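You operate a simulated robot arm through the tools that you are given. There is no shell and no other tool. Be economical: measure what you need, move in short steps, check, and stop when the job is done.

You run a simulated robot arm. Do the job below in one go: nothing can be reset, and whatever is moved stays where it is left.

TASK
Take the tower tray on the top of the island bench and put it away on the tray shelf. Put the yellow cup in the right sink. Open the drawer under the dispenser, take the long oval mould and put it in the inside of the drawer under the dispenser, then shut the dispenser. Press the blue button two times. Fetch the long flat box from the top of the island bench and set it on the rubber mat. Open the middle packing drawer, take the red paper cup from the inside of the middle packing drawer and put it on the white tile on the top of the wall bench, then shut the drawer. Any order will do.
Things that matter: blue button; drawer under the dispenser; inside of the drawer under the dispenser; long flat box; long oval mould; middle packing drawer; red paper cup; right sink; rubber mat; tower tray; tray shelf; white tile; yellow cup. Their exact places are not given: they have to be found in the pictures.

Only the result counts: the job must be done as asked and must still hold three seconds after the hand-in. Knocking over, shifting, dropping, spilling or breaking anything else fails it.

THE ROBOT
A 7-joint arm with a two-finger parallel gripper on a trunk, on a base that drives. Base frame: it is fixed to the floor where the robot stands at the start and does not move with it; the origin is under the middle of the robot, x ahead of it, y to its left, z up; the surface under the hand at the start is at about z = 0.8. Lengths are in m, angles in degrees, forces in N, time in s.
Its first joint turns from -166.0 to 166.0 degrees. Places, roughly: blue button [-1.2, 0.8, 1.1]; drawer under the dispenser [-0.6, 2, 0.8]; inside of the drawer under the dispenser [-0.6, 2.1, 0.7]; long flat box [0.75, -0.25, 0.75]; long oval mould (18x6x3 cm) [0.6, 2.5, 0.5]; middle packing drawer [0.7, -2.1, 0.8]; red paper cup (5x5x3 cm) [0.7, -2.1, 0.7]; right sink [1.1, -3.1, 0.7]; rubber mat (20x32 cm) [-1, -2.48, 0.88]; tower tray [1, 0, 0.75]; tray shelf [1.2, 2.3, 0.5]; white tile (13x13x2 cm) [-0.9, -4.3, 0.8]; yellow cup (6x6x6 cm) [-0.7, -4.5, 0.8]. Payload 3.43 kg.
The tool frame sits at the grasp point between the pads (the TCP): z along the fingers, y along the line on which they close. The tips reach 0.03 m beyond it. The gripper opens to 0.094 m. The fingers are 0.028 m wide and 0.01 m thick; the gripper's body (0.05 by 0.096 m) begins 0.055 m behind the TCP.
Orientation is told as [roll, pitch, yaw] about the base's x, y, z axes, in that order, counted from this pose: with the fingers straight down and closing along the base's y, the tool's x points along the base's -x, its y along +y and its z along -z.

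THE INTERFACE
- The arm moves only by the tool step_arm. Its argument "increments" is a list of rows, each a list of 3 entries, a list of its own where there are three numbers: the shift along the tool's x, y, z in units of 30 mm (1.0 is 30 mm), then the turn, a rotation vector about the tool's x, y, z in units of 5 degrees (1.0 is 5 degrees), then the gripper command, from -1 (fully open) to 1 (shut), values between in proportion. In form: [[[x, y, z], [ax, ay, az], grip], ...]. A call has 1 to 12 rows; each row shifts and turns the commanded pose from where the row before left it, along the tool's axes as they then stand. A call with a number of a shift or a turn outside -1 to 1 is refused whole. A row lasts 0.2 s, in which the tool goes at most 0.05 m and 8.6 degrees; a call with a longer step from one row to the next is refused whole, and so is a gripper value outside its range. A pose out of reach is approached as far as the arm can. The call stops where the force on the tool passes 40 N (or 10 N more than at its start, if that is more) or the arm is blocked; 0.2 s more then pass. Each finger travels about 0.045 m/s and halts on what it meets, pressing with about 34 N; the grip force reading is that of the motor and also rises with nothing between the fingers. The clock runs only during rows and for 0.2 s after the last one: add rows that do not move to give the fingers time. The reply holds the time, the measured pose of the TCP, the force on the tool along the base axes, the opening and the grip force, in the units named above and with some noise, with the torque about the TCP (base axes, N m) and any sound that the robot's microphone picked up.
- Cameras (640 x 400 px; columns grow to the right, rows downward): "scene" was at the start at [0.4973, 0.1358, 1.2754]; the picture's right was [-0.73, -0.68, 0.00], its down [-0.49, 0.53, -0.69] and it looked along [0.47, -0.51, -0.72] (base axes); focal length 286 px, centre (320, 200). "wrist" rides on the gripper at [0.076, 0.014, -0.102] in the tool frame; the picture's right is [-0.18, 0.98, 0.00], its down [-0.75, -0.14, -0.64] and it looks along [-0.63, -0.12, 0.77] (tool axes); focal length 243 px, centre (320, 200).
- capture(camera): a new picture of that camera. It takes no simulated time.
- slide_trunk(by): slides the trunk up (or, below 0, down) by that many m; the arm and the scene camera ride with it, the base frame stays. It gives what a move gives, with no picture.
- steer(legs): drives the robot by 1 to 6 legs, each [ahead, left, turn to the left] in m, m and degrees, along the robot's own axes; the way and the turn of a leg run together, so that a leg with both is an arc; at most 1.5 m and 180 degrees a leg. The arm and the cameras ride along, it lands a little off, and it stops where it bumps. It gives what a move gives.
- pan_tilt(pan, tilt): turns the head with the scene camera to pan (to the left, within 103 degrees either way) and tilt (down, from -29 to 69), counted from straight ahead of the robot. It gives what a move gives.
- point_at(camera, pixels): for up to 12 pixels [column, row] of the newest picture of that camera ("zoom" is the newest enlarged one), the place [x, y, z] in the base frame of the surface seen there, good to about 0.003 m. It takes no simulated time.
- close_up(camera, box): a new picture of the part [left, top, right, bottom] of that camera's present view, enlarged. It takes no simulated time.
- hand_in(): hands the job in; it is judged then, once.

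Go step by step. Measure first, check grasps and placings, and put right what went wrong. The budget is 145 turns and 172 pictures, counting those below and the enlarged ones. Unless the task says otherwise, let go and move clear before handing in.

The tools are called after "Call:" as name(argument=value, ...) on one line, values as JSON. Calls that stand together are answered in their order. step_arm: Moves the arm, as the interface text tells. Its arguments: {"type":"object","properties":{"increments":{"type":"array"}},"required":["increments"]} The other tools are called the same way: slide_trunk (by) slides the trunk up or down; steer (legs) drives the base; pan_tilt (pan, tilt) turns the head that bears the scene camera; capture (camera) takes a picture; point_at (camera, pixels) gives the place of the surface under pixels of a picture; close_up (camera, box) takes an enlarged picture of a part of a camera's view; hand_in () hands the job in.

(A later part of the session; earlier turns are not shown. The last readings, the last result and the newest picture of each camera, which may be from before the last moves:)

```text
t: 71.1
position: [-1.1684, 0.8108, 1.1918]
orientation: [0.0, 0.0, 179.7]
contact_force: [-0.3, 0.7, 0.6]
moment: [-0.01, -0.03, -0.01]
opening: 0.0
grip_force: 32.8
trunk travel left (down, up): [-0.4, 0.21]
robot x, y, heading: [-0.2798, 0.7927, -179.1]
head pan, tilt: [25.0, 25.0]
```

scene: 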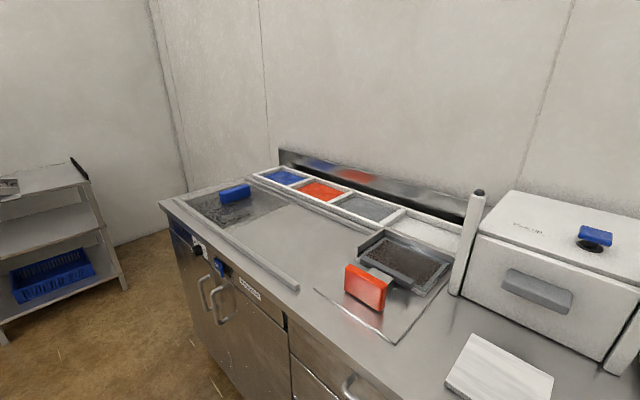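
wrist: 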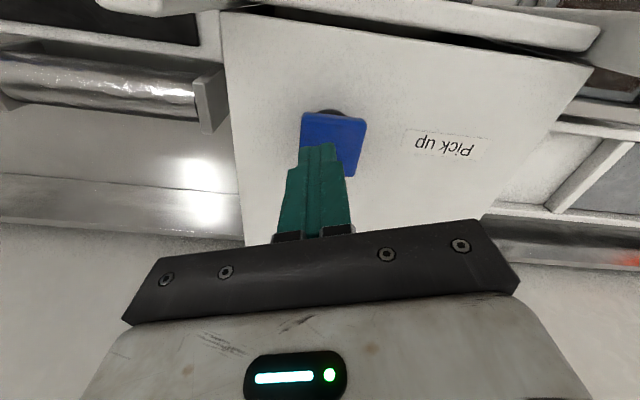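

Two clicks done. Retract, then go to the dispenser drawer.

Call:
step_arm(increments=[[[1, 0, 0], [0, 0, 0], 0], [[1, 0, 0], [0, 0, 0], -1], [[1, 0, 0], [0, 0, 0], -1], [[1, 0, 0], [0, 0, 0], -1], [[1, 0, 0], [0, 0, 0], -1], [[1, 0, 0], [0, 0, 0], -1], [[1, 0, 0], [0, 0, 0], -1], [[1, 0, 0], [0, 0, 0], -1], [[1, 0, 0], [0, 0, 0], -1], [[1, 0, 0], [0, 0, 0], -1], [[1, 0, 0], [0, 0, 0], -1], [[0, 0, 0], [0, 0, 0], -1]])

Call:
steer(legs=[[-0.4, 0, 0], [0, 1.0, 0]])

```text
t: 73.2
position: [-0.8769, 0.8457, 1.1928]
orientation: [0.6, -0.2, 171.8]
contact_force: [-1.2, 0.5, -0.9]
moment: [-0.01, -0.04, 0.02]
opening: 0.094
grip_force: 0.2
trunk travel left (down, up): [-0.4, 0.21]
robot x, y, heading: [-0.281, 0.7893, -179.3]
head pan, tilt: [25.0, 25.0]
stopped in row 10: the arm was blocked; the commanded pose is now the measured one
```

```text
t: 80.5
position: [-0.4617, -0.1437, 1.1921]
orientation: [0.6, -0.2, 171.7]
contact_force: [-0.3, -0.8, -0.5]
moment: [-0.01, 0.01, 0.01]
opening: 0.0941
grip_force: 0.1
trunk travel left (down, up): [-0.4, 0.21]
robot x, y, heading: [0.1353, -0.2021, -179.4]
head pan, tilt: [25.0, 25.0]
```

Wrong direction (left is -y here). Drive back the other way to y≈1.75 and turn to the drawer.

Call:
steer(legs=[[0, -1.5, 0], [0, -0.45, 0], [0, 0, -10]])

Call:
pan_tilt(pan=0, tilt=45)

Call:
capture(camera="scene")

```text
t: 91.0
position: [-0.4617, 1.9191, 1.1937]
orientation: [0.7, -0.2, 161.5]
contact_force: [0.0, 0.8, 0.6]
moment: [-0.02, -0.04, -0.01]
opening: 0.0942
grip_force: 0.1
trunk travel left (down, up): [-0.4, 0.21]
robot x, y, heading: [0.1171, 1.7543, 170.5]
head pan, tilt: [25.0, 25.0]
```

```text
t: 91.9
position: [-0.4607, 1.919, 1.1915]
orientation: [0.6, -0.2, 161.5]
contact_force: [0.2, 0.1, 0.1]
moment: [-0.02, 0.0, 0.03]
opening: 0.0941
grip_force: 0.0
trunk travel left (down, up): [-0.4, 0.21]
robot x, y, heading: [0.1145, 1.7552, 170.7]
head pan, tilt: [0.0, 45.0]
```

```text
137 pictures are left
```

scene: 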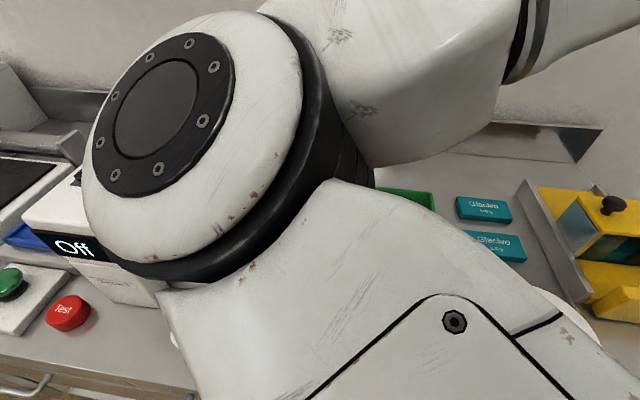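

Arm blocks the scene camera; use the wrist and a panned scene view.

Call:
capture(camera="wrist")

Call:
pan_tilt(pan=-60, tilt=60)

Call:
capture(camera="scene")

```text
136 pictures are left
```

wrist: 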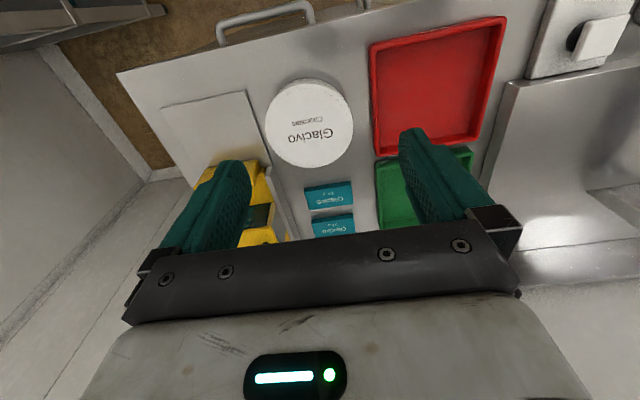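

```text
t: 93.2
position: [-0.4623, 1.9201, 1.1914]
orientation: [0.6, -0.3, 161.6]
contact_force: [0.3, 0.2, 0.5]
moment: [0.0, -0.01, 0.03]
opening: 0.094
grip_force: 0.0
trunk travel left (down, up): [-0.4, 0.21]
robot x, y, heading: [0.1113, 1.7596, 170.5]
head pan, tilt: [-60.0, 60.0]
```

```text
135 pictures are left
```

scene: 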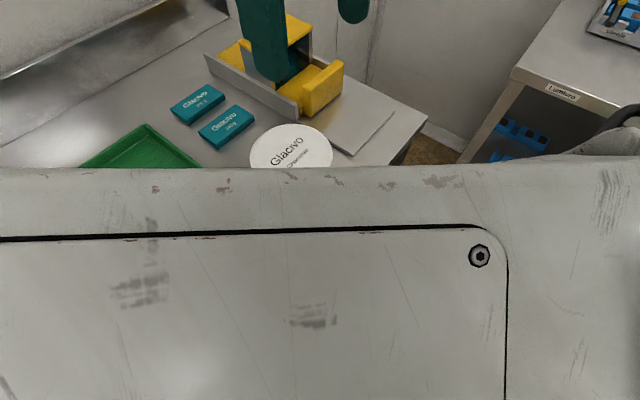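

The handle shows at the top of the wrist view (265,20). Measure it and the bench edge.

Call:
point_at(camera="wrist", pixels=[[265, 17], [222, 28], [308, 8], [300, 20], [230, 42], [118, 74], [350, 16], [310, 130], [220, 200]])

Call:
close_up(camera="wrist", box=[190, 0, 350, 100])

```text
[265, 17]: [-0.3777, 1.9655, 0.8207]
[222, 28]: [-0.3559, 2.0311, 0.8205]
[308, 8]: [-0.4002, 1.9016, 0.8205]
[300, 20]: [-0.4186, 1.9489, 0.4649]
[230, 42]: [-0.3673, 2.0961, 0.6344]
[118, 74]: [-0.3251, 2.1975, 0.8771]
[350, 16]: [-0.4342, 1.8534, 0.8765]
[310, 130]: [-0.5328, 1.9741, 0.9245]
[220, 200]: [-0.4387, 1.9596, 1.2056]
```

```text
4.00 times, centred on (270, 50) of wrist
```

zoom: 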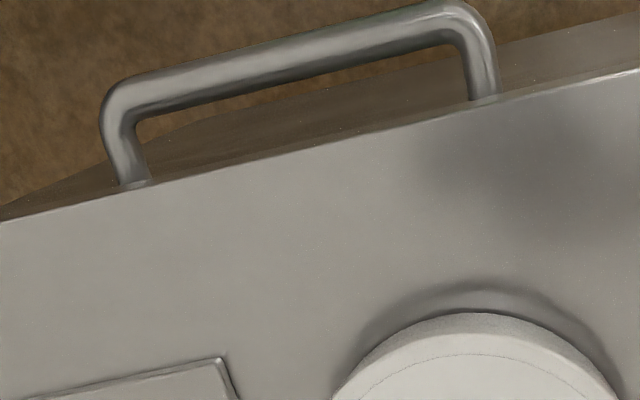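

Handle bar: centre (-0.378,1.966,0.815), bench runs at 72°, drawer opens along heading -18. Reposition square to it at 0.8 m, and rotate the hand.

Call:
steer(legs=[[0, 0, -8.5], [-0.28, 0, 0]])

Call:
step_arm(increments=[[[0, 0, 0], [0, 0, 1], -1], [[0, 0, 0], [0, 0, 1], -1], [[0, 0, 0], [0, 0, 1], -1], [[0, 0, 0], [0, 0, 1], -1], [[0, 0, 0], [0, 0, 1], -1], [[0, 0, 0], [0, 0, 1], -1], [[0, 0, 0], [0, 0, 1], -1], [[0, 0, 0], [0, 0, 1], -1], [[0, 0, 0], [0, 0, 1], -1]])

```text
t: 95.8
position: [-0.1659, 1.9162, 1.1926]
orientation: [0.7, -0.3, 153.1]
contact_force: [-0.9, 0.3, -0.1]
moment: [-0.01, -0.02, 0.01]
opening: 0.0941
grip_force: 0.1
trunk travel left (down, up): [-0.4, 0.21]
robot x, y, heading: [0.3796, 1.6723, 161.9]
head pan, tilt: [-60.0, 60.0]
```

```text
t: 97.8
position: [-0.1653, 1.9169, 1.1925]
orientation: [0.5, 0.2, 107.9]
contact_force: [0.2, -0.6, 0.1]
moment: [0.03, 0.0, -0.01]
opening: 0.0942
grip_force: 0.1
trunk travel left (down, up): [-0.4, 0.21]
robot x, y, heading: [0.3806, 1.6698, 162.4]
head pan, tilt: [-60.0, 60.0]
```

Call:
step_arm(increments=[[[0, 0, 0], [0, 0, 1], -1], [[0, 0, 0], [0, 0, 1], -1], [[0, 0, 0], [0, 0, 1], -1], [[0, 0, 0], [0, 0, 1], -1], [[0, 0, 0], [0, 0, 1], -1], [[0, 0, 0], [0, 0, 1], -1], [[0, 0, 0], [0, 0, 1], -1], [[0, 0, 0], [0, 0, 0.18], -1]])

Call:
step_arm(increments=[[[0, 0, 0], [-1, 0, 0], -1], [[0, 0, 0], [-1, 0, 0], -1], [[0, 0, 0], [-1, 0, 0], -1], [[0, 0, 0], [-1, 0, 0], -1], [[0, 0, 0], [-1, 0, 0], -1], [[0, 0, 0], [-1, 0, 0], -1], [[0, 0, 0], [-1, 0, 0], -1], [[0, 0, 0], [-1, 0, 0], -1], [[0, 0, 0], [-1, 0, 0], -1], [[0, 0, 0], [-1, 0, 0], -1], [[0, 0, 0], [-1, 0, 0], -1], [[0, 0, 0], [-1, 0, 0], -1]])

Call:
capture(camera="wrist")

```text
t: 99.5
position: [-0.1656, 1.9178, 1.1922]
orientation: [0.3, 0.6, 72.1]
contact_force: [0.2, -0.3, 0.5]
moment: [0.01, 0.02, 0.02]
opening: 0.094
grip_force: 0.1
trunk travel left (down, up): [-0.4, 0.21]
robot x, y, heading: [0.3832, 1.6688, 162.1]
head pan, tilt: [-60.0, 60.0]
```

```text
t: 101.7
position: [-0.1353, 1.9823, 1.1738]
orientation: [35.8, -13.1, 63.4]
contact_force: [0.7, 0.0, -0.3]
moment: [-0.01, -0.01, 0.0]
opening: 0.0942
grip_force: 0.1
out of reach, approached as far as the arm can: row 8, 9, 10
trunk travel left (down, up): [-0.4, 0.21]
robot x, y, heading: [0.3829, 1.6714, 162.0]
head pan, tilt: [-60.0, 60.0]
stopped in row 10: the arm was blocked; the commanded pose is now the measured one
```

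```text
133 pictures are left
```

wrist: 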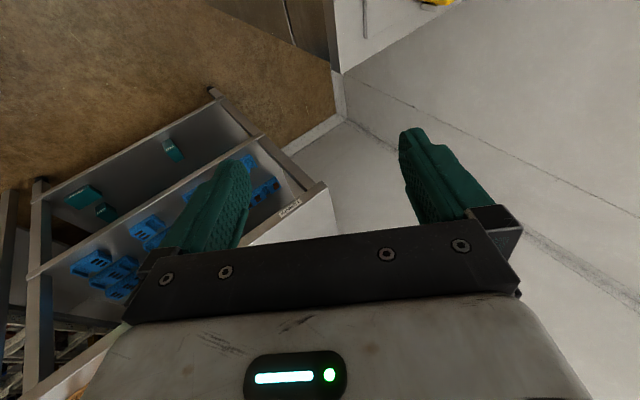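

The tilt hit a joint limit in this cramped pose. Move out and down toward the handle, then finish tilting.

Call:
step_arm(increments=[[[0.57, 0, 0.95], [0, 0, 0], -1], [[0.57, 0, 0.95], [0, 0, 0], -1], [[0.57, 0, 0.95], [0, 0, 0], -1], [[0.57, 0, 0.95], [0, 0, 0], -1], [[0.57, 0, 0.95], [0, 0, 0], -1], [[0.57, 0, 0.95], [0, 0, 0], -1], [[0.57, 0, 0.95], [0, 0, 0], -1], [[0.57, 0, 0.95], [0, 0, 0], -1]])

```text
t: 102.1
position: [-0.0824, 2.0361, 1.1388]
orientation: [26.1, -30.0, 53.9]
contact_force: [-0.2, -0.4, 0.9]
moment: [-0.02, 0.01, -0.01]
opening: 0.0942
grip_force: 0.1
out of reach, approached as far as the arm can: row 1
trunk travel left (down, up): [-0.4, 0.21]
robot x, y, heading: [0.3788, 1.6711, 162.0]
head pan, tilt: [-60.0, 60.0]
stopped in row 2: the arm was blocked; the commanded pose is now the measured one
```

Back out: level the tool again.

Call:
step_arm(increments=[[[0, 0, 0], [0.676, 0.886, 0], -1], [[0, 0, 0], [0.676, 0.886, 0], -1], [[0, 0, 0], [0.676, 0.886, 0], -1], [[0, 0, 0], [0.676, 0.886, 0], -1], [[0, 0, 0], [0.676, 0.886, 0], -1], [[0, 0, 0], [0.676, 0.886, 0], -1], [[0, 0, 0], [0.676, 0.886, 0], -1]])

```text
t: 103.7
position: [-0.0841, 2.0352, 1.1384]
orientation: [0.0, 0.3, 61.0]
contact_force: [0.1, -0.3, -0.5]
moment: [0.03, -0.02, 0.03]
opening: 0.0941
grip_force: 0.1
trunk travel left (down, up): [-0.4, 0.21]
robot x, y, heading: [0.3829, 1.6711, 162.0]
head pan, tilt: [-60.0, 60.0]
```

Level again. The inner reach was the limit; extend toward the handle first, then tilt.

Call:
step_arm(increments=[[[0.665, 0.683, 0.46], [0, 0, 0], -1], [[0.665, 0.683, 0.46], [0, 0, 0], -1], [[0.665, 0.683, 0.46], [0, 0, 0], -1], [[0.665, 0.683, 0.46], [0, 0, 0], -1], [[0.665, 0.683, 0.46], [0, 0, 0], -1], [[0.665, 0.683, 0.46], [0, 0, 0], -1], [[0.665, 0.683, 0.46], [0, 0, 0], -1], [[0.665, 0.683, 0.46], [0, 0, 0], -1], [[0.665, 0.683, 0.46], [0, 0, 0], -1], [[0.665, 0.683, 0.46], [0, 0, 0], -1], [[0, 0, 0], [0, 0, -1], -1], [[0, 0, 0], [0, 0, -1], -1]])

Call:
step_arm(increments=[[[0, 0, 0], [-1, 0, 0], -1], [[0, 0, 0], [-1, 0, 0], -1], [[0, 0, 0], [-1, 0, 0], -1], [[0, 0, 0], [-1, 0, 0], -1], [[0, 0, 0], [-1, 0, 0], -1], [[0, 0, 0], [-1, 0, 0], -1], [[0, 0, 0], [-1, 0, 0], -1], [[0, 0, 0], [-1, 0, 0], -1], [[0, 0, 0], [-1, 0, 0], -1], [[0, 0, 0], [-1, 0, 0], -1]])

```text
t: 106.3
position: [-0.3602, 1.9603, 1.0003]
orientation: [0.2, 0.1, 71.0]
contact_force: [-0.3, -0.5, -0.3]
moment: [0.02, 0.02, -0.01]
opening: 0.0939
grip_force: 0.1
trunk travel left (down, up): [-0.4, 0.21]
robot x, y, heading: [0.3802, 1.6733, 161.8]
head pan, tilt: [-60.0, 60.0]
```

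```text
t: 108.5
position: [-0.3595, 1.9608, 1.001]
orientation: [50.3, 0.2, 71.1]
contact_force: [-0.5, 0.1, 0.7]
moment: [0.01, 0.01, -0.04]
opening: 0.094
grip_force: 0.1
trunk travel left (down, up): [-0.4, 0.21]
robot x, y, heading: [0.3825, 1.6711, 161.7]
head pan, tilt: [-60.0, 60.0]
```

Tilt of 50° achieved. Look at the handle and drawer face through the wrist camera.

Call:
step_arm(increments=[[[0, 0, 0], [-1, 0, 0], -0.4], [[0, 0, 0], [-1, 0, 0], -0.4], [[0, 0, 0], [-1, 0, 0], -0.4], [[0, 0, 0], [0, 0, 0], -0.4], [[0, 0, 0], [0, 0, 0], -0.4]])

Call:
capture(camera="wrist")

Call:
capture(camera="scene")

```text
t: 109.7
position: [-0.3611, 1.9611, 1.0018]
orientation: [65.1, 0.2, 71.0]
contact_force: [0.0, -0.3, 0.2]
moment: [0.0, -0.02, 0.0]
opening: 0.0657
grip_force: 0.1
trunk travel left (down, up): [-0.4, 0.21]
robot x, y, heading: [0.3842, 1.6688, 162.0]
head pan, tilt: [-60.0, 60.0]
```

```text
132 pictures are left
```

wrist: 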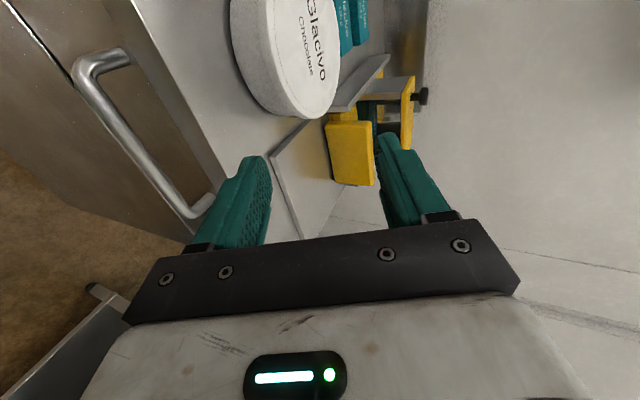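

```text
131 pictures are left
```

scene: 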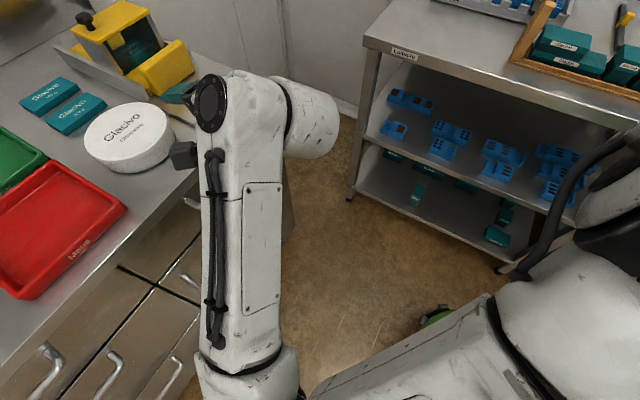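

Measure the drawer handle and front in this wrist view.

Call:
point_at(camera="wrist", pixels=[[132, 137], [80, 70], [190, 212], [150, 135], [150, 90], [130, 58], [212, 205], [110, 40], [180, 140], [60, 150]])

Call:
close_up(camera="wrist", box=[20, 10, 260, 230])

```text
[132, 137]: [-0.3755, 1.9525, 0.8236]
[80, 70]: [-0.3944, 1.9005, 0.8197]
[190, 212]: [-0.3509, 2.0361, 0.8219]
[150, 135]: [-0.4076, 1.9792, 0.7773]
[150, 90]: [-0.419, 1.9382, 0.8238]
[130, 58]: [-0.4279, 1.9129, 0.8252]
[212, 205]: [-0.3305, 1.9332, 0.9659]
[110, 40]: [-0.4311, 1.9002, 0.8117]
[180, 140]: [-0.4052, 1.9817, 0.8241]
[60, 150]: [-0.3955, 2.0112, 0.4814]
```

```text
1.82 times, centred on (140, 120) of wrist
```

zoom: 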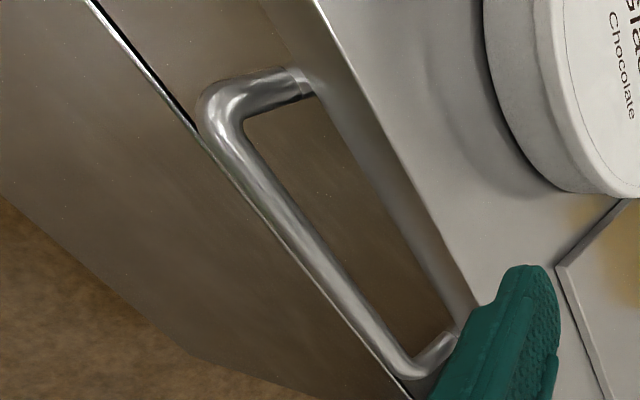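

The drawer face is 32 mm behind the bar. Go to the pre-grasp in front of the bar, then slide onto it.

Call:
step_arm(increments=[[[0, -0.9, -0.195], [0, 0, 0], 0.45], [[0, -0.9, -0.195], [0, 0, 0], 0.45], [[0, -0.9, -0.195], [0, 0, 0], 0.45], [[0, -0.9, -0.195], [0, 0, 0], 0.45], [[0, -0.9, -0.195], [0, 0, 0], 0.45], [[0.05, -0.9, -0.195], [0, 0, 0], 0.45], [[0, 0, 0], [0, 0, 0], 0.45]])

Call:
capture(camera="wrist")

```text
t: 111.3
position: [-0.2666, 1.9262, 0.8689]
orientation: [65.2, 0.2, 71.0]
contact_force: [-0.2, -0.1, -0.2]
moment: [0.02, -0.01, 0.0]
opening: 0.026
grip_force: 0.0
trunk travel left (down, up): [-0.4, 0.21]
robot x, y, heading: [0.3831, 1.6717, 161.9]
head pan, tilt: [-60.0, 60.0]
```

```text
129 pictures are left
```

wrist: 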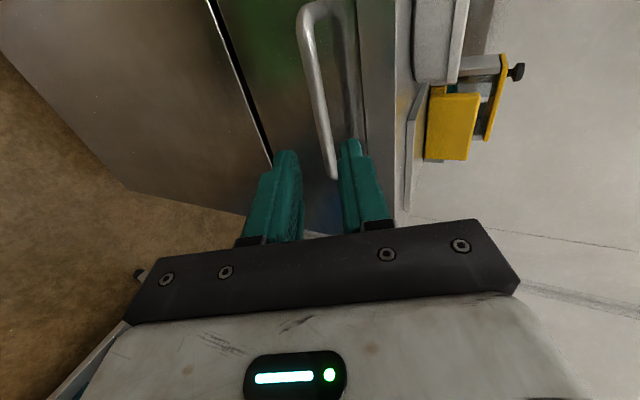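

Alignment predicts the bar between the fingers at (320,108). Advance and close.

Call:
step_arm(increments=[[[0, 0, 1], [0, 0, 0], 0.45], [[0, 0, 1], [0, 0, 0], 0.45], [[0, 0, 1], [0, 0, 0], 0.45], [[0, 0, 1], [0, 0, 0], 0.45], [[0, 0, 0], [0, 0, 0], 1], [[0, 0, 0], [0, 0, 0], 1], [[0, 0, 0], [0, 0, 0], 1]])

Call:
capture(camera="wrist")

```text
t: 112.9
position: [-0.3701, 1.9612, 0.8172]
orientation: [65.1, 0.1, 71.0]
contact_force: [2.3, 0.3, -5.4]
moment: [0.85, -0.23, -0.02]
opening: 0.0176
grip_force: 45.2
trunk travel left (down, up): [-0.4, 0.21]
robot x, y, heading: [0.3839, 1.6699, 162.0]
head pan, tilt: [-60.0, 60.0]
```

```text
128 pictures are left
```

wrist: 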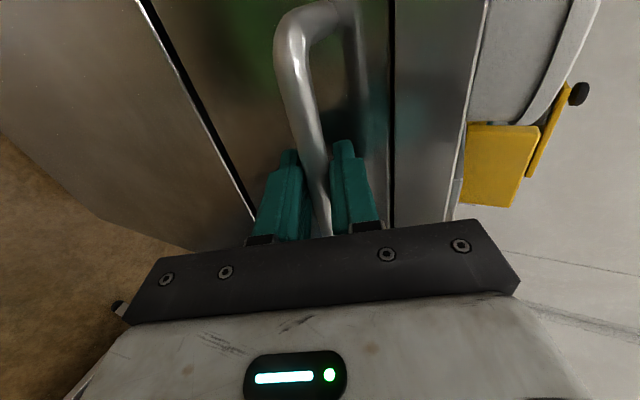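

Handle gripped. Pull the drawer by driving straight back.

Call:
steer(legs=[[-0.15, 0, 0]])

Call:
capture(camera="wrist")

```text
t: 114.3
position: [-0.2265, 1.9147, 0.82]
orientation: [65.3, 0.1, 70.9]
contact_force: [4.0, 3.3, 0.4]
moment: [0.76, -0.36, 0.55]
opening: 0.0137
grip_force: 44.7
trunk travel left (down, up): [-0.4, 0.21]
robot x, y, heading: [0.5245, 1.6235, 161.9]
head pan, tilt: [-60.0, 60.0]
```

```text
127 pictures are left
```

wrist: 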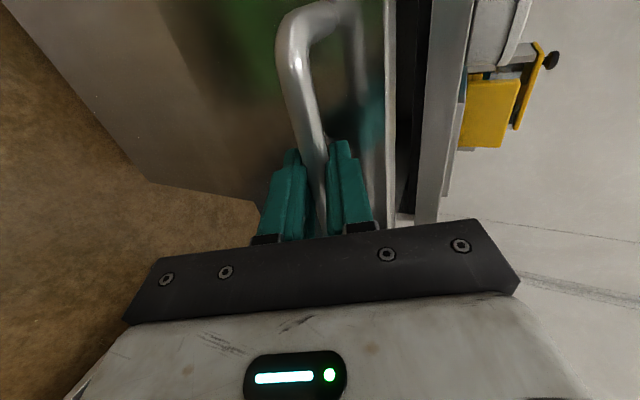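

The drawer comes open. Pull another 0.14 m.

Call:
steer(legs=[[-0.14, 0, 0]])

Call:
step_arm(increments=[[[0, 0, 0], [0, 0, 0], 0.3], [[0, 0, 0], [0, 0, 0], 0.3], [[0, 0, -1], [0, 0, 0], 0.3], [[0, 0, -1], [0, 0, 0], 0.3], [[0, 0, -1], [0, 0, 0], 0.3]])

Call:
capture(camera="wrist")

```text
t: 115.6
position: [-0.092, 1.871, 0.8199]
orientation: [65.2, 0.1, 71.1]
contact_force: [0.1, -3.6, 3.0]
moment: [1.09, -0.32, 0.48]
opening: 0.0139
grip_force: 44.8
trunk travel left (down, up): [-0.4, 0.21]
robot x, y, heading: [0.6601, 1.5822, 162.0]
head pan, tilt: [-60.0, 60.0]
```

```text
t: 116.8
position: [-0.015, 1.8452, 0.8569]
orientation: [65.3, 0.1, 71.0]
contact_force: [0.5, 0.4, -0.4]
moment: [-0.01, -0.01, 0.01]
opening: 0.033
grip_force: 0.1
trunk travel left (down, up): [-0.4, 0.21]
robot x, y, heading: [0.6579, 1.5821, 162.3]
head pan, tilt: [-60.0, 60.0]
```

```text
126 pictures are left
```

wrist: 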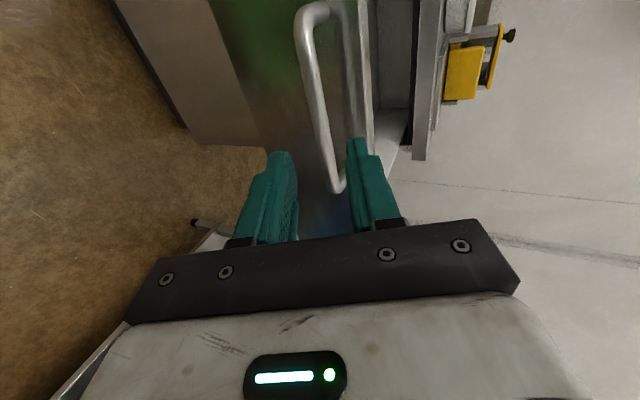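

Drawer is open about 0.28 m. Raise and level the hand to look inside.

Call:
step_arm(increments=[[[0, 1, 0], [0, 0, 0], -1], [[0, 1, 0], [0, 0, 0], -1], [[0, 1, 0], [0, 0, 0], -1], [[0, 1, 0], [0, 0, 0], -1], [[0, 1, 0], [0, 0, 0], -1], [[0, 1, 0], [0, 0, 0], -1], [[0, 1, 0], [0, 0, 0], -1], [[0, 1, 0], [0, 0, 0], -1], [[0, 1, 0], [0, 0, 0], -1], [[0, 1, 0], [0, 0, 0], -1]])

Call:
step_arm(increments=[[[0, 0, 0], [1, 0, 0], -1], [[0, 0, 0], [1, 0, 0], -1], [[0, 0, 0], [1, 0, 0], -1], [[0, 0, 0], [1, 0, 0], -1], [[0, 0, 0], [1, 0, 0], -1], [[0, 0, 0], [1, 0, 0], -1], [[0, 0, 0], [1, 0, 0], -1], [[0, 0, 0], [1, 0, 0], -1], [[0, 0, 0], [1, 0, 0], -1], [[0, 0, 0], [1, 0, 0], -1], [[0, 0, 0], [1, 0, 0], -1], [[0, 0, 0], [1, 0, 0], -1]])

Call:
capture(camera="wrist")

Call:
capture(camera="scene")

```text
t: 119.0
position: [-0.1316, 1.8863, 1.1296]
orientation: [65.2, 0.1, 71.0]
contact_force: [0.2, -0.8, -0.7]
moment: [0.0, -0.02, -0.02]
opening: 0.094
grip_force: 0.0
trunk travel left (down, up): [-0.4, 0.21]
robot x, y, heading: [0.6609, 1.5832, 162.1]
head pan, tilt: [-60.0, 60.0]
```

```text
t: 121.6
position: [-0.1323, 1.8869, 1.1287]
orientation: [5.1, 0.1, 71.0]
contact_force: [-0.3, -0.3, -0.3]
moment: [-0.02, 0.0, 0.01]
opening: 0.0941
grip_force: 0.1
trunk travel left (down, up): [-0.4, 0.21]
robot x, y, heading: [0.6628, 1.5765, 162.0]
head pan, tilt: [-60.0, 60.0]
```

```text
125 pictures are left
```

wrist: 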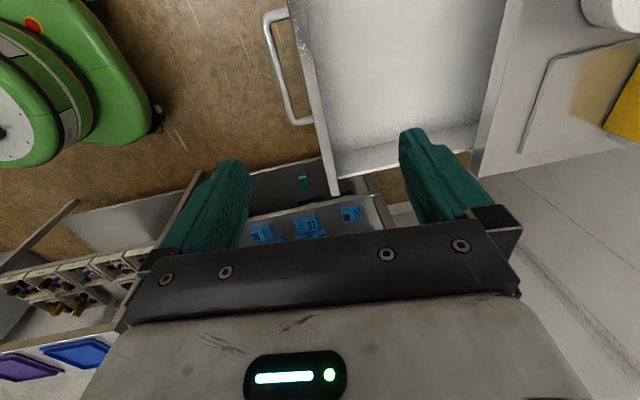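

```text
124 pictures are left
```

scene: 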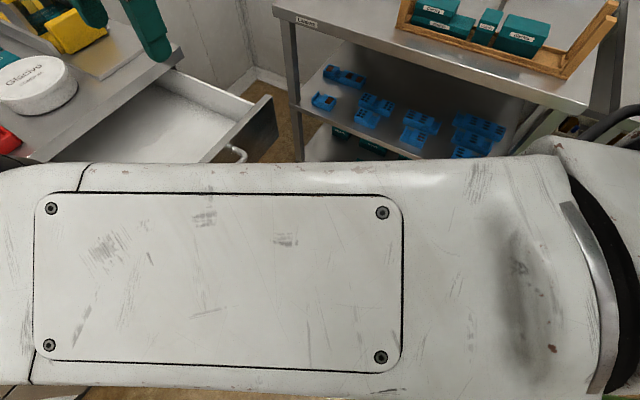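

The drawer is empty. Measure its interior.

Call:
point_at(camera="wrist", pixels=[[328, 150], [310, 20], [338, 185], [350, 150], [475, 130], [400, 100], [480, 30], [400, 40], [345, 60], [460, 145], [320, 140]])

Call:
point_at(camera="scene", pixels=[[160, 120], [172, 68], [255, 105], [270, 95], [60, 155], [215, 150]])

```text
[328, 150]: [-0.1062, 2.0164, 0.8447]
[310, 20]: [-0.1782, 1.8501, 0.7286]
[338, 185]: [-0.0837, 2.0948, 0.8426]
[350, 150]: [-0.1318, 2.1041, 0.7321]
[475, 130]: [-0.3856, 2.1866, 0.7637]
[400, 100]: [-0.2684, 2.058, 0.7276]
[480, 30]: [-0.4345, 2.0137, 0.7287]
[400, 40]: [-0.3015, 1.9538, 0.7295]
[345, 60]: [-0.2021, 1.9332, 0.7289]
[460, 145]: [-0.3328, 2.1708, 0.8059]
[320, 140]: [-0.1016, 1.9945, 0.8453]
```

```text
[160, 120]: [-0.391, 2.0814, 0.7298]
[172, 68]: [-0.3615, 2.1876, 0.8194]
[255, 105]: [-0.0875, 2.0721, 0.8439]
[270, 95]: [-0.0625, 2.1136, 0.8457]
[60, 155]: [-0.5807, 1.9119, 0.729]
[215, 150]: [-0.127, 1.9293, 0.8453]
```

Drawer floor z=0.729, front panel top 0.845; room for the mould around (-0.27,1.93). Now swing the arm toward the mould rack (right side) and turn the hand so the camera will be on top.

Call:
step_arm(increments=[[[-0.755, -0.583, 0], [0, 0, 0], -1], [[-0.755, -0.583, 0], [0, 0, 0], -1], [[-0.755, -0.583, 0], [0, 0, 0], -1], [[-0.755, -0.583, 0], [0, 0, 0], -1], [[-0.755, -0.583, 0], [0, 0, 0], -1], [[-0.755, -0.583, 0], [0, 0, 0], -1], [[-0.755, -0.583, 0], [0, 0, 0], -1], [[-0.755, -0.583, 0], [0, 0, 0], -1], [[-0.755, -0.583, 0], [0, 0, 0], -1], [[-0.755, -0.583, 0], [0, 0, 0], -1]])

Call:
step_arm(increments=[[[-0.755, -0.583, 0], [0, 0, 0], -1], [[-0.755, -0.583, 0], [0, 0, 0], -1], [[-0.755, -0.583, 0], [0, 0, 0], -1], [[-0.755, -0.583, 0], [0, 0, 0], -1], [[-0.755, -0.583, 0], [0, 0, 0], -1], [[-0.755, -0.583, 0], [0, 0, 0], -1], [[-0.755, -0.583, 0], [0, 0, 0], -1], [[-0.755, -0.583, 0], [0, 0, 0], -1], [[-0.755, -0.583, 0], [0, 0, 0], -1], [[-0.755, -0.583, 0], [0, 0, 0], -1]])

Call:
step_arm(increments=[[[0, 0, 0], [0, 0, 1], -1], [[0, 0, 0], [0, 0, 1], -1], [[0, 0, 0], [0, 0, 1], -1], [[0, 0, 0], [0, 0, 1], -1], [[0, 0, 0], [0, 0, 1], -1], [[0, 0, 0], [0, 0, 1], -1], [[0, 0, 0], [0, 0, 1], -1], [[0, 0, 0], [0, 0, 1], -1], [[0, 0, 0], [0, 0, 1], -1], [[0, 0, 0], [0, 0, 1], -1], [[0, 0, 0], [0, 0, 1], -1], [[0, 0, 0], [0, 0, 1], -1]])

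```text
t: 123.8
position: [0.1053, 2.0425, 1.113]
orientation: [5.2, 0.1, 71.0]
contact_force: [0.0, -0.2, 0.3]
moment: [0.05, -0.03, 0.0]
opening: 0.0938
grip_force: 0.0
trunk travel left (down, up): [-0.4, 0.21]
robot x, y, heading: [0.6578, 1.5839, 162.0]
head pan, tilt: [-60.0, 60.0]
```

```text
t: 126.0
position: [0.3439, 2.1996, 1.0958]
orientation: [5.2, 0.1, 71.2]
contact_force: [-0.8, -0.1, -0.6]
moment: [0.01, 0.03, -0.02]
opening: 0.094
grip_force: 0.1
trunk travel left (down, up): [-0.4, 0.21]
robot x, y, heading: [0.6625, 1.5809, 162.0]
head pan, tilt: [-60.0, 60.0]
```

```text
t: 128.6
position: [0.345, 2.2007, 1.096]
orientation: [2.5, 4.6, 11.0]
contact_force: [-0.4, 0.5, -0.7]
moment: [0.02, 0.04, 0.0]
opening: 0.0941
grip_force: 0.2
trunk travel left (down, up): [-0.4, 0.21]
robot x, y, heading: [0.6616, 1.5745, 162.3]
head pan, tilt: [-60.0, 60.0]
```

Call:
step_arm(increments=[[[0, 0, 0], [0.5, -0.92, 0], -1], [[0, 0, 0], [0, 0, 1], -1], [[0, 0, 0], [0, 0, 1], -1], [[0, 0, 0], [0, 0, 1], -1], [[0, 0, 0], [0, 0, 1], -1], [[0, 0, 0], [0, 0, 1], -1], [[0, 0, 0], [0, 0, 1], -1], [[0, 0, 0], [0, 0, 1], -1], [[0, 0, 0], [0, 0, 1], -1], [[0, 0, 0], [0, 0, 1], -1], [[0, 0, 0], [0, 0, 1], -1], [[0, 0, 0], [0, 0, 1], -1]])

Call:
step_arm(increments=[[[0, 0, 0], [0, 0, 1], -1], [[0, 0, 0], [0, 0, 1], -1], [[0, 0, 0], [0, 0, 1], -1], [[0, 0, 0], [0, 0, 1], -1], [[0, 0, 0], [0, 0, 1], -1], [[0, 0, 0], [0, 0, 1], -1], [[0, 0, 0], [0, 0, 1], -1], [[0, 0, 0], [0, 0, 1], -1], [[0, 0, 0], [0, 0, 1], -1], [[0, 0, 0], [0, 0, 1], -1], [[0, 0, 0], [0, 0, 1], -1], [[0, 0, 0], [0, 0, 1], -1]])

```text
t: 131.2
position: [0.3454, 2.2007, 1.097]
orientation: [-0.1, 0.1, -44.0]
contact_force: [-0.3, -0.1, 0.3]
moment: [-0.03, 0.02, 0.0]
opening: 0.0938
grip_force: 0.0
trunk travel left (down, up): [-0.4, 0.21]
robot x, y, heading: [0.6608, 1.5817, 162.0]
head pan, tilt: [-60.0, 60.0]
```

```text
t: 133.8
position: [0.3446, 2.2002, 1.0957]
orientation: [0.0, 0.0, -104.1]
contact_force: [0.1, 0.4, -0.6]
moment: [-0.02, 0.0, 0.01]
opening: 0.0939
grip_force: 0.1
trunk travel left (down, up): [-0.4, 0.21]
robot x, y, heading: [0.6618, 1.5804, 162.0]
head pan, tilt: [-60.0, 60.0]
```

Hand is now flipped. Drive to stand about 0.95 m in front of the mould tab, then shift the arm there.

Call:
steer(legs=[[0, 0.2, 0], [0.35, 0, 0]])

Call:
step_arm(increments=[[[0, 0, 0], [0, 0, 0.8], -1], [[0.5, 0.95, 0], [0, 0, 0], -1], [[0.5, 0.95, 0], [0, 0, 0], -1], [[0.5, 0.95, 0], [0, 0, 0], -1], [[0.5, 0.95, 0], [0, 0, 0], -1], [[0.5, 0.95, 0], [0, 0, 0], -1], [[0.5, 0.95, 0], [0, 0, 0], -1], [[0.5, 0.95, 0], [0, 0, 0], -1], [[0.5, 0.95, 0], [0, 0, 0], -1], [[0.5, 0.95, 0], [0, 0, 0], -1], [[0.5, 0.95, 0], [0, 0, 0], -1], [[0.5, 0.95, 0], [0, 0, 0], -1]])

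Call:
pan_tilt(pan=-75, tilt=35)

Call:
capture(camera="scene")

```text
t: 137.3
position: [-0.0517, 2.1186, 1.0955]
orientation: [-0.1, 0.0, -104.2]
contact_force: [0.4, 1.2, -0.2]
moment: [0.01, 0.0, -0.02]
opening: 0.0941
grip_force: 0.1
trunk travel left (down, up): [-0.4, 0.21]
robot x, y, heading: [0.2626, 1.4983, 161.8]
head pan, tilt: [-60.0, 60.0]
```

```text
t: 139.9
position: [0.2982, 2.1783, 1.0959]
orientation: [-0.1, 0.0, -108.1]
contact_force: [0.9, 0.2, -0.1]
moment: [0.0, -0.03, -0.02]
opening: 0.0939
grip_force: 0.1
trunk travel left (down, up): [-0.4, 0.21]
robot x, y, heading: [0.2673, 1.5003, 161.8]
head pan, tilt: [-60.0, 60.0]
```

```text
t: 140.8
position: [0.2975, 2.1776, 1.0954]
orientation: [-0.1, 0.0, -108.1]
contact_force: [0.1, 0.3, 0.8]
moment: [-0.02, 0.02, -0.01]
opening: 0.0939
grip_force: 0.0
trunk travel left (down, up): [-0.4, 0.21]
robot x, y, heading: [0.2606, 1.4994, 162.0]
head pan, tilt: [-75.0, 35.0]
```

```text
123 pictures are left
```

scene: 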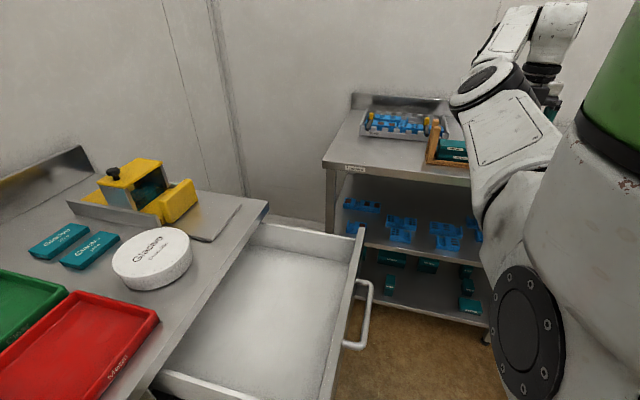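

Drawer and mould rack clear. Pull in a little, lower the trunk 0.35 m and tilt the hand 65° toward the rack.

Call:
step_arm(increments=[[[-1, 0, 0], [0, 0, 0], -1], [[-0.6, 0, 0], [0, 0, 0], -1]])

Call:
slide_trunk(by=-0.32)

Call:
step_arm(increments=[[[0, 0, 0], [0, 1, 0], -1], [[0, 0, 0], [0, 1, 0], -1], [[0, 0, 0], [0, 1, 0], -1], [[0, 0, 0], [0, 1, 0], -1], [[0, 0, 0], [0, 1, 0], -1], [[0, 0, 0], [0, 1, 0], -1], [[0, 0, 0], [0, 1, 0], -1], [[0, 0, 0], [0, 1, 0], -1], [[0, 0, 0], [0, 1, 0], -1]])

```text
t: 141.4
position: [0.282, 2.133, 1.0974]
orientation: [0.0, 0.0, -108.1]
contact_force: [0.3, -0.1, -0.2]
moment: [0.01, 0.01, 0.01]
opening: 0.0941
grip_force: 0.1
trunk travel left (down, up): [-0.4, 0.21]
robot x, y, heading: [0.2627, 1.4989, 162.0]
head pan, tilt: [-75.0, 35.0]
```

```text
t: 144.6
position: [0.2826, 2.1317, 0.7769]
orientation: [-0.1, 0.1, -108.1]
contact_force: [-0.3, 0.0, 0.0]
moment: [0.01, -0.04, 0.01]
opening: 0.0941
grip_force: 0.1
trunk travel left (down, up): [-0.08, 0.53]
robot x, y, heading: [0.2641, 1.4976, 162.0]
head pan, tilt: [-75.0, 35.0]
```

```text
t: 146.6
position: [0.2807, 2.1321, 0.7764]
orientation: [0.1, 45.1, -108.1]
contact_force: [-0.4, 0.0, 1.0]
moment: [0.04, -0.02, 0.01]
opening: 0.0939
grip_force: 0.2
trunk travel left (down, up): [-0.08, 0.53]
robot x, y, heading: [0.2634, 1.4981, 162.0]
head pan, tilt: [-75.0, 35.0]
```

Call:
step_arm(increments=[[[0, 0, 0], [0, 1, 0], -1], [[0, 0, 0], [0, 1, 0], -1], [[0, 0, 0], [0, 1, 0], -1], [[0, 0, 0], [0, 1, 0], -1]])

Call:
capture(camera="wrist")

Call:
capture(camera="scene")

```text
t: 147.6
position: [0.2807, 2.1318, 0.7762]
orientation: [0.0, 65.1, -108.0]
contact_force: [0.5, -0.6, -0.5]
moment: [0.0, 0.0, -0.01]
opening: 0.0935
grip_force: 0.0
trunk travel left (down, up): [-0.08, 0.53]
robot x, y, heading: [0.2606, 1.4992, 161.9]
head pan, tilt: [-75.0, 35.0]
```

```text
122 pictures are left
```

wrist: 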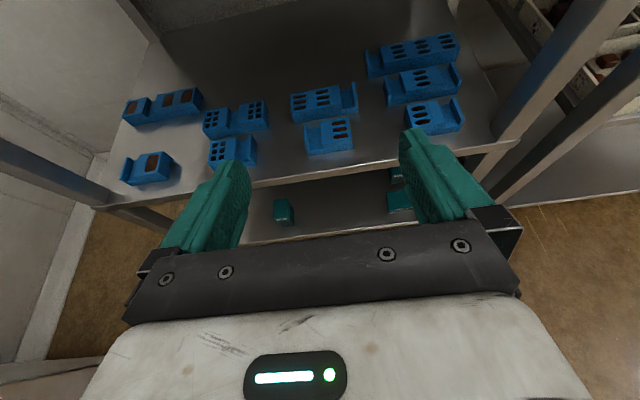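

```text
121 pictures are left
```

scene: 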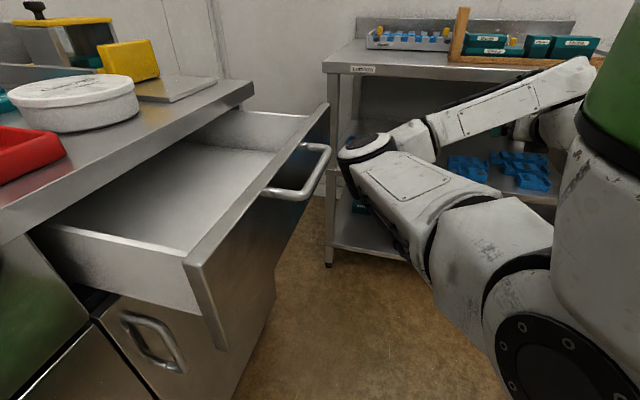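

Excellent wrist view of the mould shelf. Zoom on the long mould's tab.

Call:
close_up(camera="wrist", box=[350, 20, 480, 140])

Call:
point_at(camera="zoom", pixels=[[82, 160], [92, 250], [110, 250], [100, 200], [140, 220], [170, 200], [530, 80], [545, 165], [190, 300], [290, 220], [105, 262]])

```text
3.33 times, centred on (415, 80) of wrist
```

zoom: 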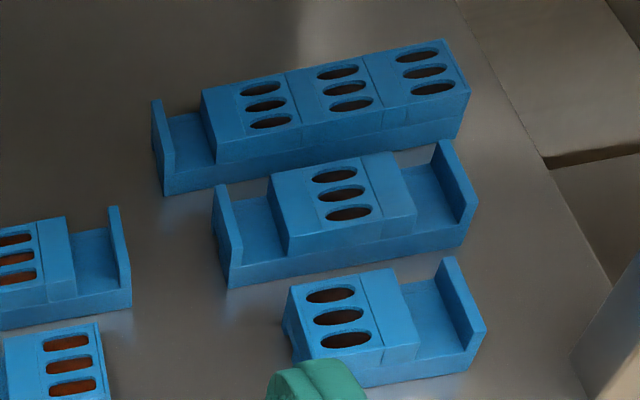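

```text
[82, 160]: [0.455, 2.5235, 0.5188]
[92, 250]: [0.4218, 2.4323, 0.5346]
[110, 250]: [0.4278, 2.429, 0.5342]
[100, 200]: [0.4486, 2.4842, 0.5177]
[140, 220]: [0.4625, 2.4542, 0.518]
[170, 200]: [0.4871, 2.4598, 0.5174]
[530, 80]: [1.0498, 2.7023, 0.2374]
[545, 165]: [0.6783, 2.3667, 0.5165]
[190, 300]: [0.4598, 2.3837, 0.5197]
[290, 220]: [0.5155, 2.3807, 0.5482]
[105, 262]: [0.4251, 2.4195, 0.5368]
```

Call:
point_at(camera="zoom", pixels=[[169, 154], [158, 105], [168, 180], [190, 135], [222, 150], [465, 95], [462, 118], [300, 60], [204, 95], [228, 235], [222, 190], [446, 145]])

```text
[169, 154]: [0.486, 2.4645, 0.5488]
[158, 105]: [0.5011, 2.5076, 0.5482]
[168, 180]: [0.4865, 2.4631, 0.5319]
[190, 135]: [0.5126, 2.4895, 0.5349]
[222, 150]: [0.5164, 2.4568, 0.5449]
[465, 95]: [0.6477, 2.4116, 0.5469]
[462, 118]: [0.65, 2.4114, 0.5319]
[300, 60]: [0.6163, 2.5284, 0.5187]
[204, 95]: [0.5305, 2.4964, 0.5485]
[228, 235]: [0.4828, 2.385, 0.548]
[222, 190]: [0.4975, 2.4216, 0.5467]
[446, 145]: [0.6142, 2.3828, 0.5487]
```

Tab centre is about u=-0.298 (0.493,2.49), top z 0.549, trough floor 0.535. Check the upper shelf's underside height before entering.

Call:
point_at(camera="scene", pixels=[[340, 62], [340, 72], [400, 76], [400, 84], [380, 95], [380, 125]])

Call:
step_arm(increments=[[[-0.486, 0.448, 0.94], [0, 0, 0], -0.5], [[-0.486, 0.448, 0.94], [0, 0, 0], -0.5], [[-0.486, 0.448, 0.94], [0, 0, 0], -0.5], [[-0.486, 0.448, 0.94], [0, 0, 0], -0.5], [[-0.486, 0.448, 0.94], [0, 0, 0], -0.5], [[-0.486, 0.448, 0.94], [0, 0, 0], -0.5], [[-0.486, 0.448, 0.94], [0, 0, 0], 0.45], [[0, 0, 0], [0, 0, 0], 0.45], [[0, 0, 0], [0, 0, 0], 0.45]])

Call:
capture(camera="wrist")

```text
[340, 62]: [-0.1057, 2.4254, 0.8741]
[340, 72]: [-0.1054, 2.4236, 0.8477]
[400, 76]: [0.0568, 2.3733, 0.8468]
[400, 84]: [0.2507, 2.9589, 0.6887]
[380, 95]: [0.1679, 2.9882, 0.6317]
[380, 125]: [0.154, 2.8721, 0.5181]
```

```text
t: 149.6
position: [0.4131, 2.2325, 0.5995]
orientation: [0.0, 65.0, -108.1]
contact_force: [-0.3, -0.8, -0.3]
moment: [-0.03, 0.04, 0.01]
opening: 0.0258
grip_force: 0.0
trunk travel left (down, up): [-0.08, 0.53]
robot x, y, heading: [0.2666, 1.501, 161.7]
head pan, tilt: [-75.0, 35.0]
```

```text
119 pictures are left
```

wrist: 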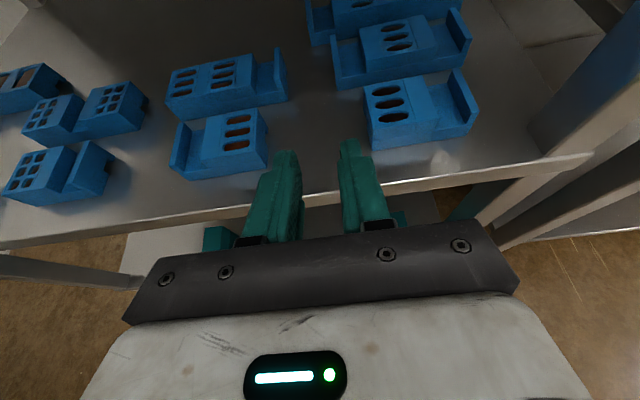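

Underside is at 0.845—plenty. Advance above the front moulds.

Call:
step_arm(increments=[[[0.423, 0, 0.906], [0, 0, 0], 0.45], [[0.423, 0, 0.906], [0, 0, 0], 0.45], [[0.423, 0, 0.906], [0, 0, 0], 0.45], [[0.423, 0, 0.906], [0, 0, 0], 0.45], [[0.423, 0, 0.906], [0, 0, 0], 0.45], [[0.423, 0, 0.906], [0, 0, 0], 0.45], [[0.423, 0, 0.906], [0, 0, 0], 0.45]])

Call:
close_up(camera="wrist", box=[220, 60, 460, 240])

```text
t: 151.2
position: [0.4351, 2.2999, 0.5987]
orientation: [0.0, 65.0, -108.1]
contact_force: [-0.1, -0.1, -0.9]
moment: [0.01, 0.0, 0.0]
opening: 0.026
grip_force: 0.1
out of reach, approached as far as the arm can: row 3, 4, 5, 6, 7
trunk travel left (down, up): [-0.08, 0.53]
robot x, y, heading: [0.2626, 1.499, 161.9]
head pan, tilt: [-75.0, 35.0]
```

```text
2.22 times, centred on (340, 150) of wrist
```

zoom: 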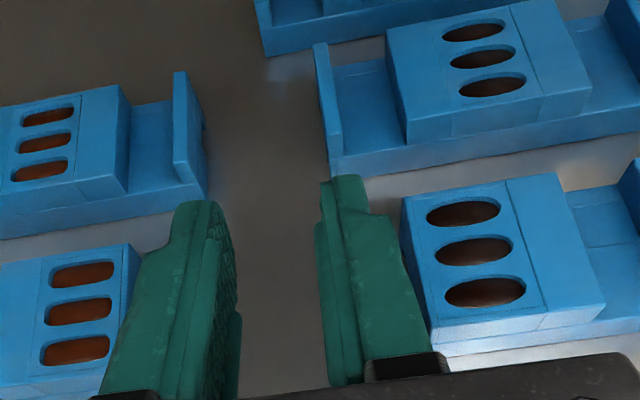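

Out of reach by ~0.12 m. Back the command 4 rows and shift the base 0.17 m toward the rack.

Call:
step_arm(increments=[[[-0.423, 0, -0.906], [0, 0, 0], 0.45], [[-0.423, 0, -0.906], [0, 0, 0], 0.45], [[-0.423, 0, -0.906], [0, 0, 0], 0.45], [[-0.423, 0, -0.906], [0, 0, 0], 0.45], [[-0.423, 0, -0.906], [0, 0, 0], 0.45]])

Call:
steer(legs=[[0, -0.18, 0]])

Call:
close_up(camera="wrist", box=[220, 60, 460, 240])

```text
t: 152.4
position: [0.3877, 2.1549, 0.5996]
orientation: [0.0, 65.0, -108.1]
contact_force: [-0.6, -0.2, -0.3]
moment: [-0.05, 0.03, -0.01]
opening: 0.0257
grip_force: 0.0
trunk travel left (down, up): [-0.08, 0.53]
robot x, y, heading: [0.267, 1.5028, 162.0]
head pan, tilt: [-75.0, 35.0]
```

```text
t: 153.9
position: [0.4426, 2.3272, 0.5997]
orientation: [0.0, 65.0, -108.0]
contact_force: [-0.1, -0.6, 0.0]
moment: [-0.02, 0.0, -0.01]
opening: 0.0258
grip_force: 0.2
trunk travel left (down, up): [-0.08, 0.53]
robot x, y, heading: [0.3213, 1.6726, 161.5]
head pan, tilt: [-75.0, 35.0]
```

```text
2.22 times, centred on (340, 150) of wrist
```

zoom: 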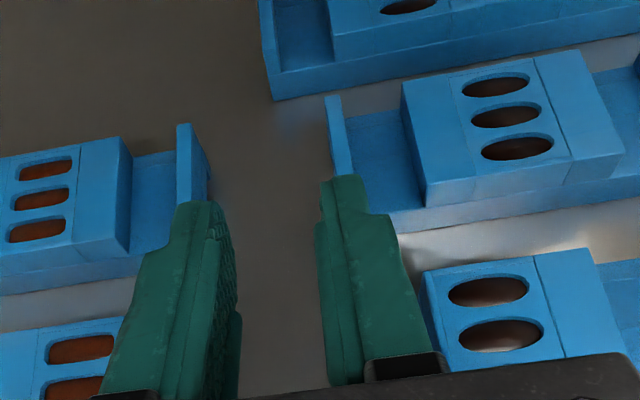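

Call:
step_arm(increments=[[[0.423, 0, 0.906], [0, 0, 0], 0.45], [[0.423, 0, 0.906], [0, 0, 0], 0.45], [[0.423, 0, 0.906], [0, 0, 0], 0.45], [[0.423, 0, 0.906], [0, 0, 0], 0.45], [[0.423, 0, 0.906], [0, 0, 0], 0.45]])

Call:
close_up(camera="wrist", box=[220, 60, 460, 240])

```text
t: 155.1
position: [0.4898, 2.4699, 0.6013]
orientation: [0.2, 65.1, -108.1]
contact_force: [-0.3, 0.8, 0.2]
moment: [0.01, -0.05, 0.01]
opening: 0.0259
grip_force: 0.1
trunk travel left (down, up): [-0.08, 0.53]
robot x, y, heading: [0.3178, 1.6723, 161.9]
head pan, tilt: [-75.0, 35.0]
```

```text
2.22 times, centred on (340, 150) of wrist
```

zoom: 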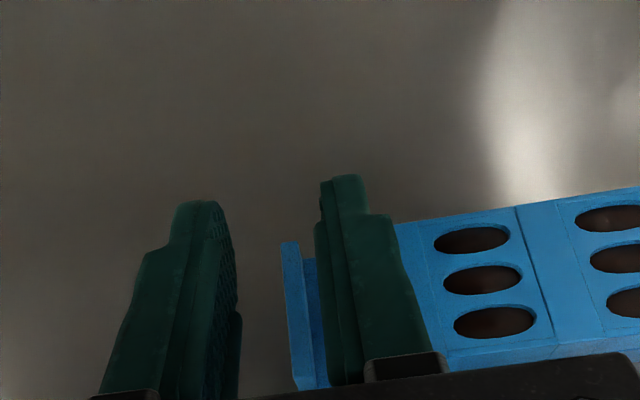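

Call:
point_at(camera="zoom", pixels=[[288, 244], [298, 246], [298, 320], [310, 300], [300, 375], [400, 230], [330, 185], [205, 210]])

```text
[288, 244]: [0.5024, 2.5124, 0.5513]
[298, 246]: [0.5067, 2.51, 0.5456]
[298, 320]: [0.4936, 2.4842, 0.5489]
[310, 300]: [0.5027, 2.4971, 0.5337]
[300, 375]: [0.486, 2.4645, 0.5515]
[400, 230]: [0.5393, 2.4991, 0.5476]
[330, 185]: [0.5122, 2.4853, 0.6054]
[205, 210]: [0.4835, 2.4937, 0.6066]
```

Tab is centred between the fingers. Descend and close.

Call:
step_arm(increments=[[[-0.33, 0, 0.31], [0, 0, 0], 0.45], [[-0.33, 0, 0.31], [0, 0, 0], 0.45], [[-0.31, 0, 0.3], [0, 0, 0], 0.45], [[0, 0, 0], [0, 0, 0], 1], [[0, 0, 0], [0, 0, 0], 1], [[0, 0, 0], [0, 0, 0], 1], [[0, 0, 0], [0, 0, 0], 1]])

Call:
close_up(camera="wrist", box=[220, 60, 460, 240])

```text
t: 156.7
position: [0.4897, 2.476, 0.5875]
orientation: [0.0, 65.0, -108.0]
contact_force: [0.0, 0.5, 0.3]
moment: [-0.04, -0.01, 0.0]
opening: 0.0
grip_force: 33.1
out of reach, approached as far as the arm can: row 2, 3
trunk travel left (down, up): [-0.08, 0.53]
robot x, y, heading: [0.3204, 1.6706, 161.8]
head pan, tilt: [-75.0, 35.0]
```

```text
2.22 times, centred on (340, 150) of wrist
```

zoom: 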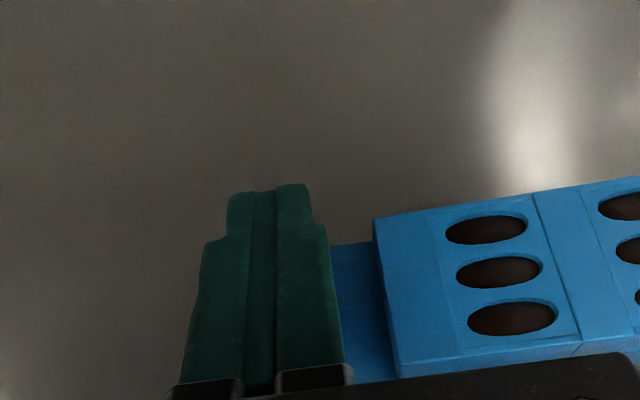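

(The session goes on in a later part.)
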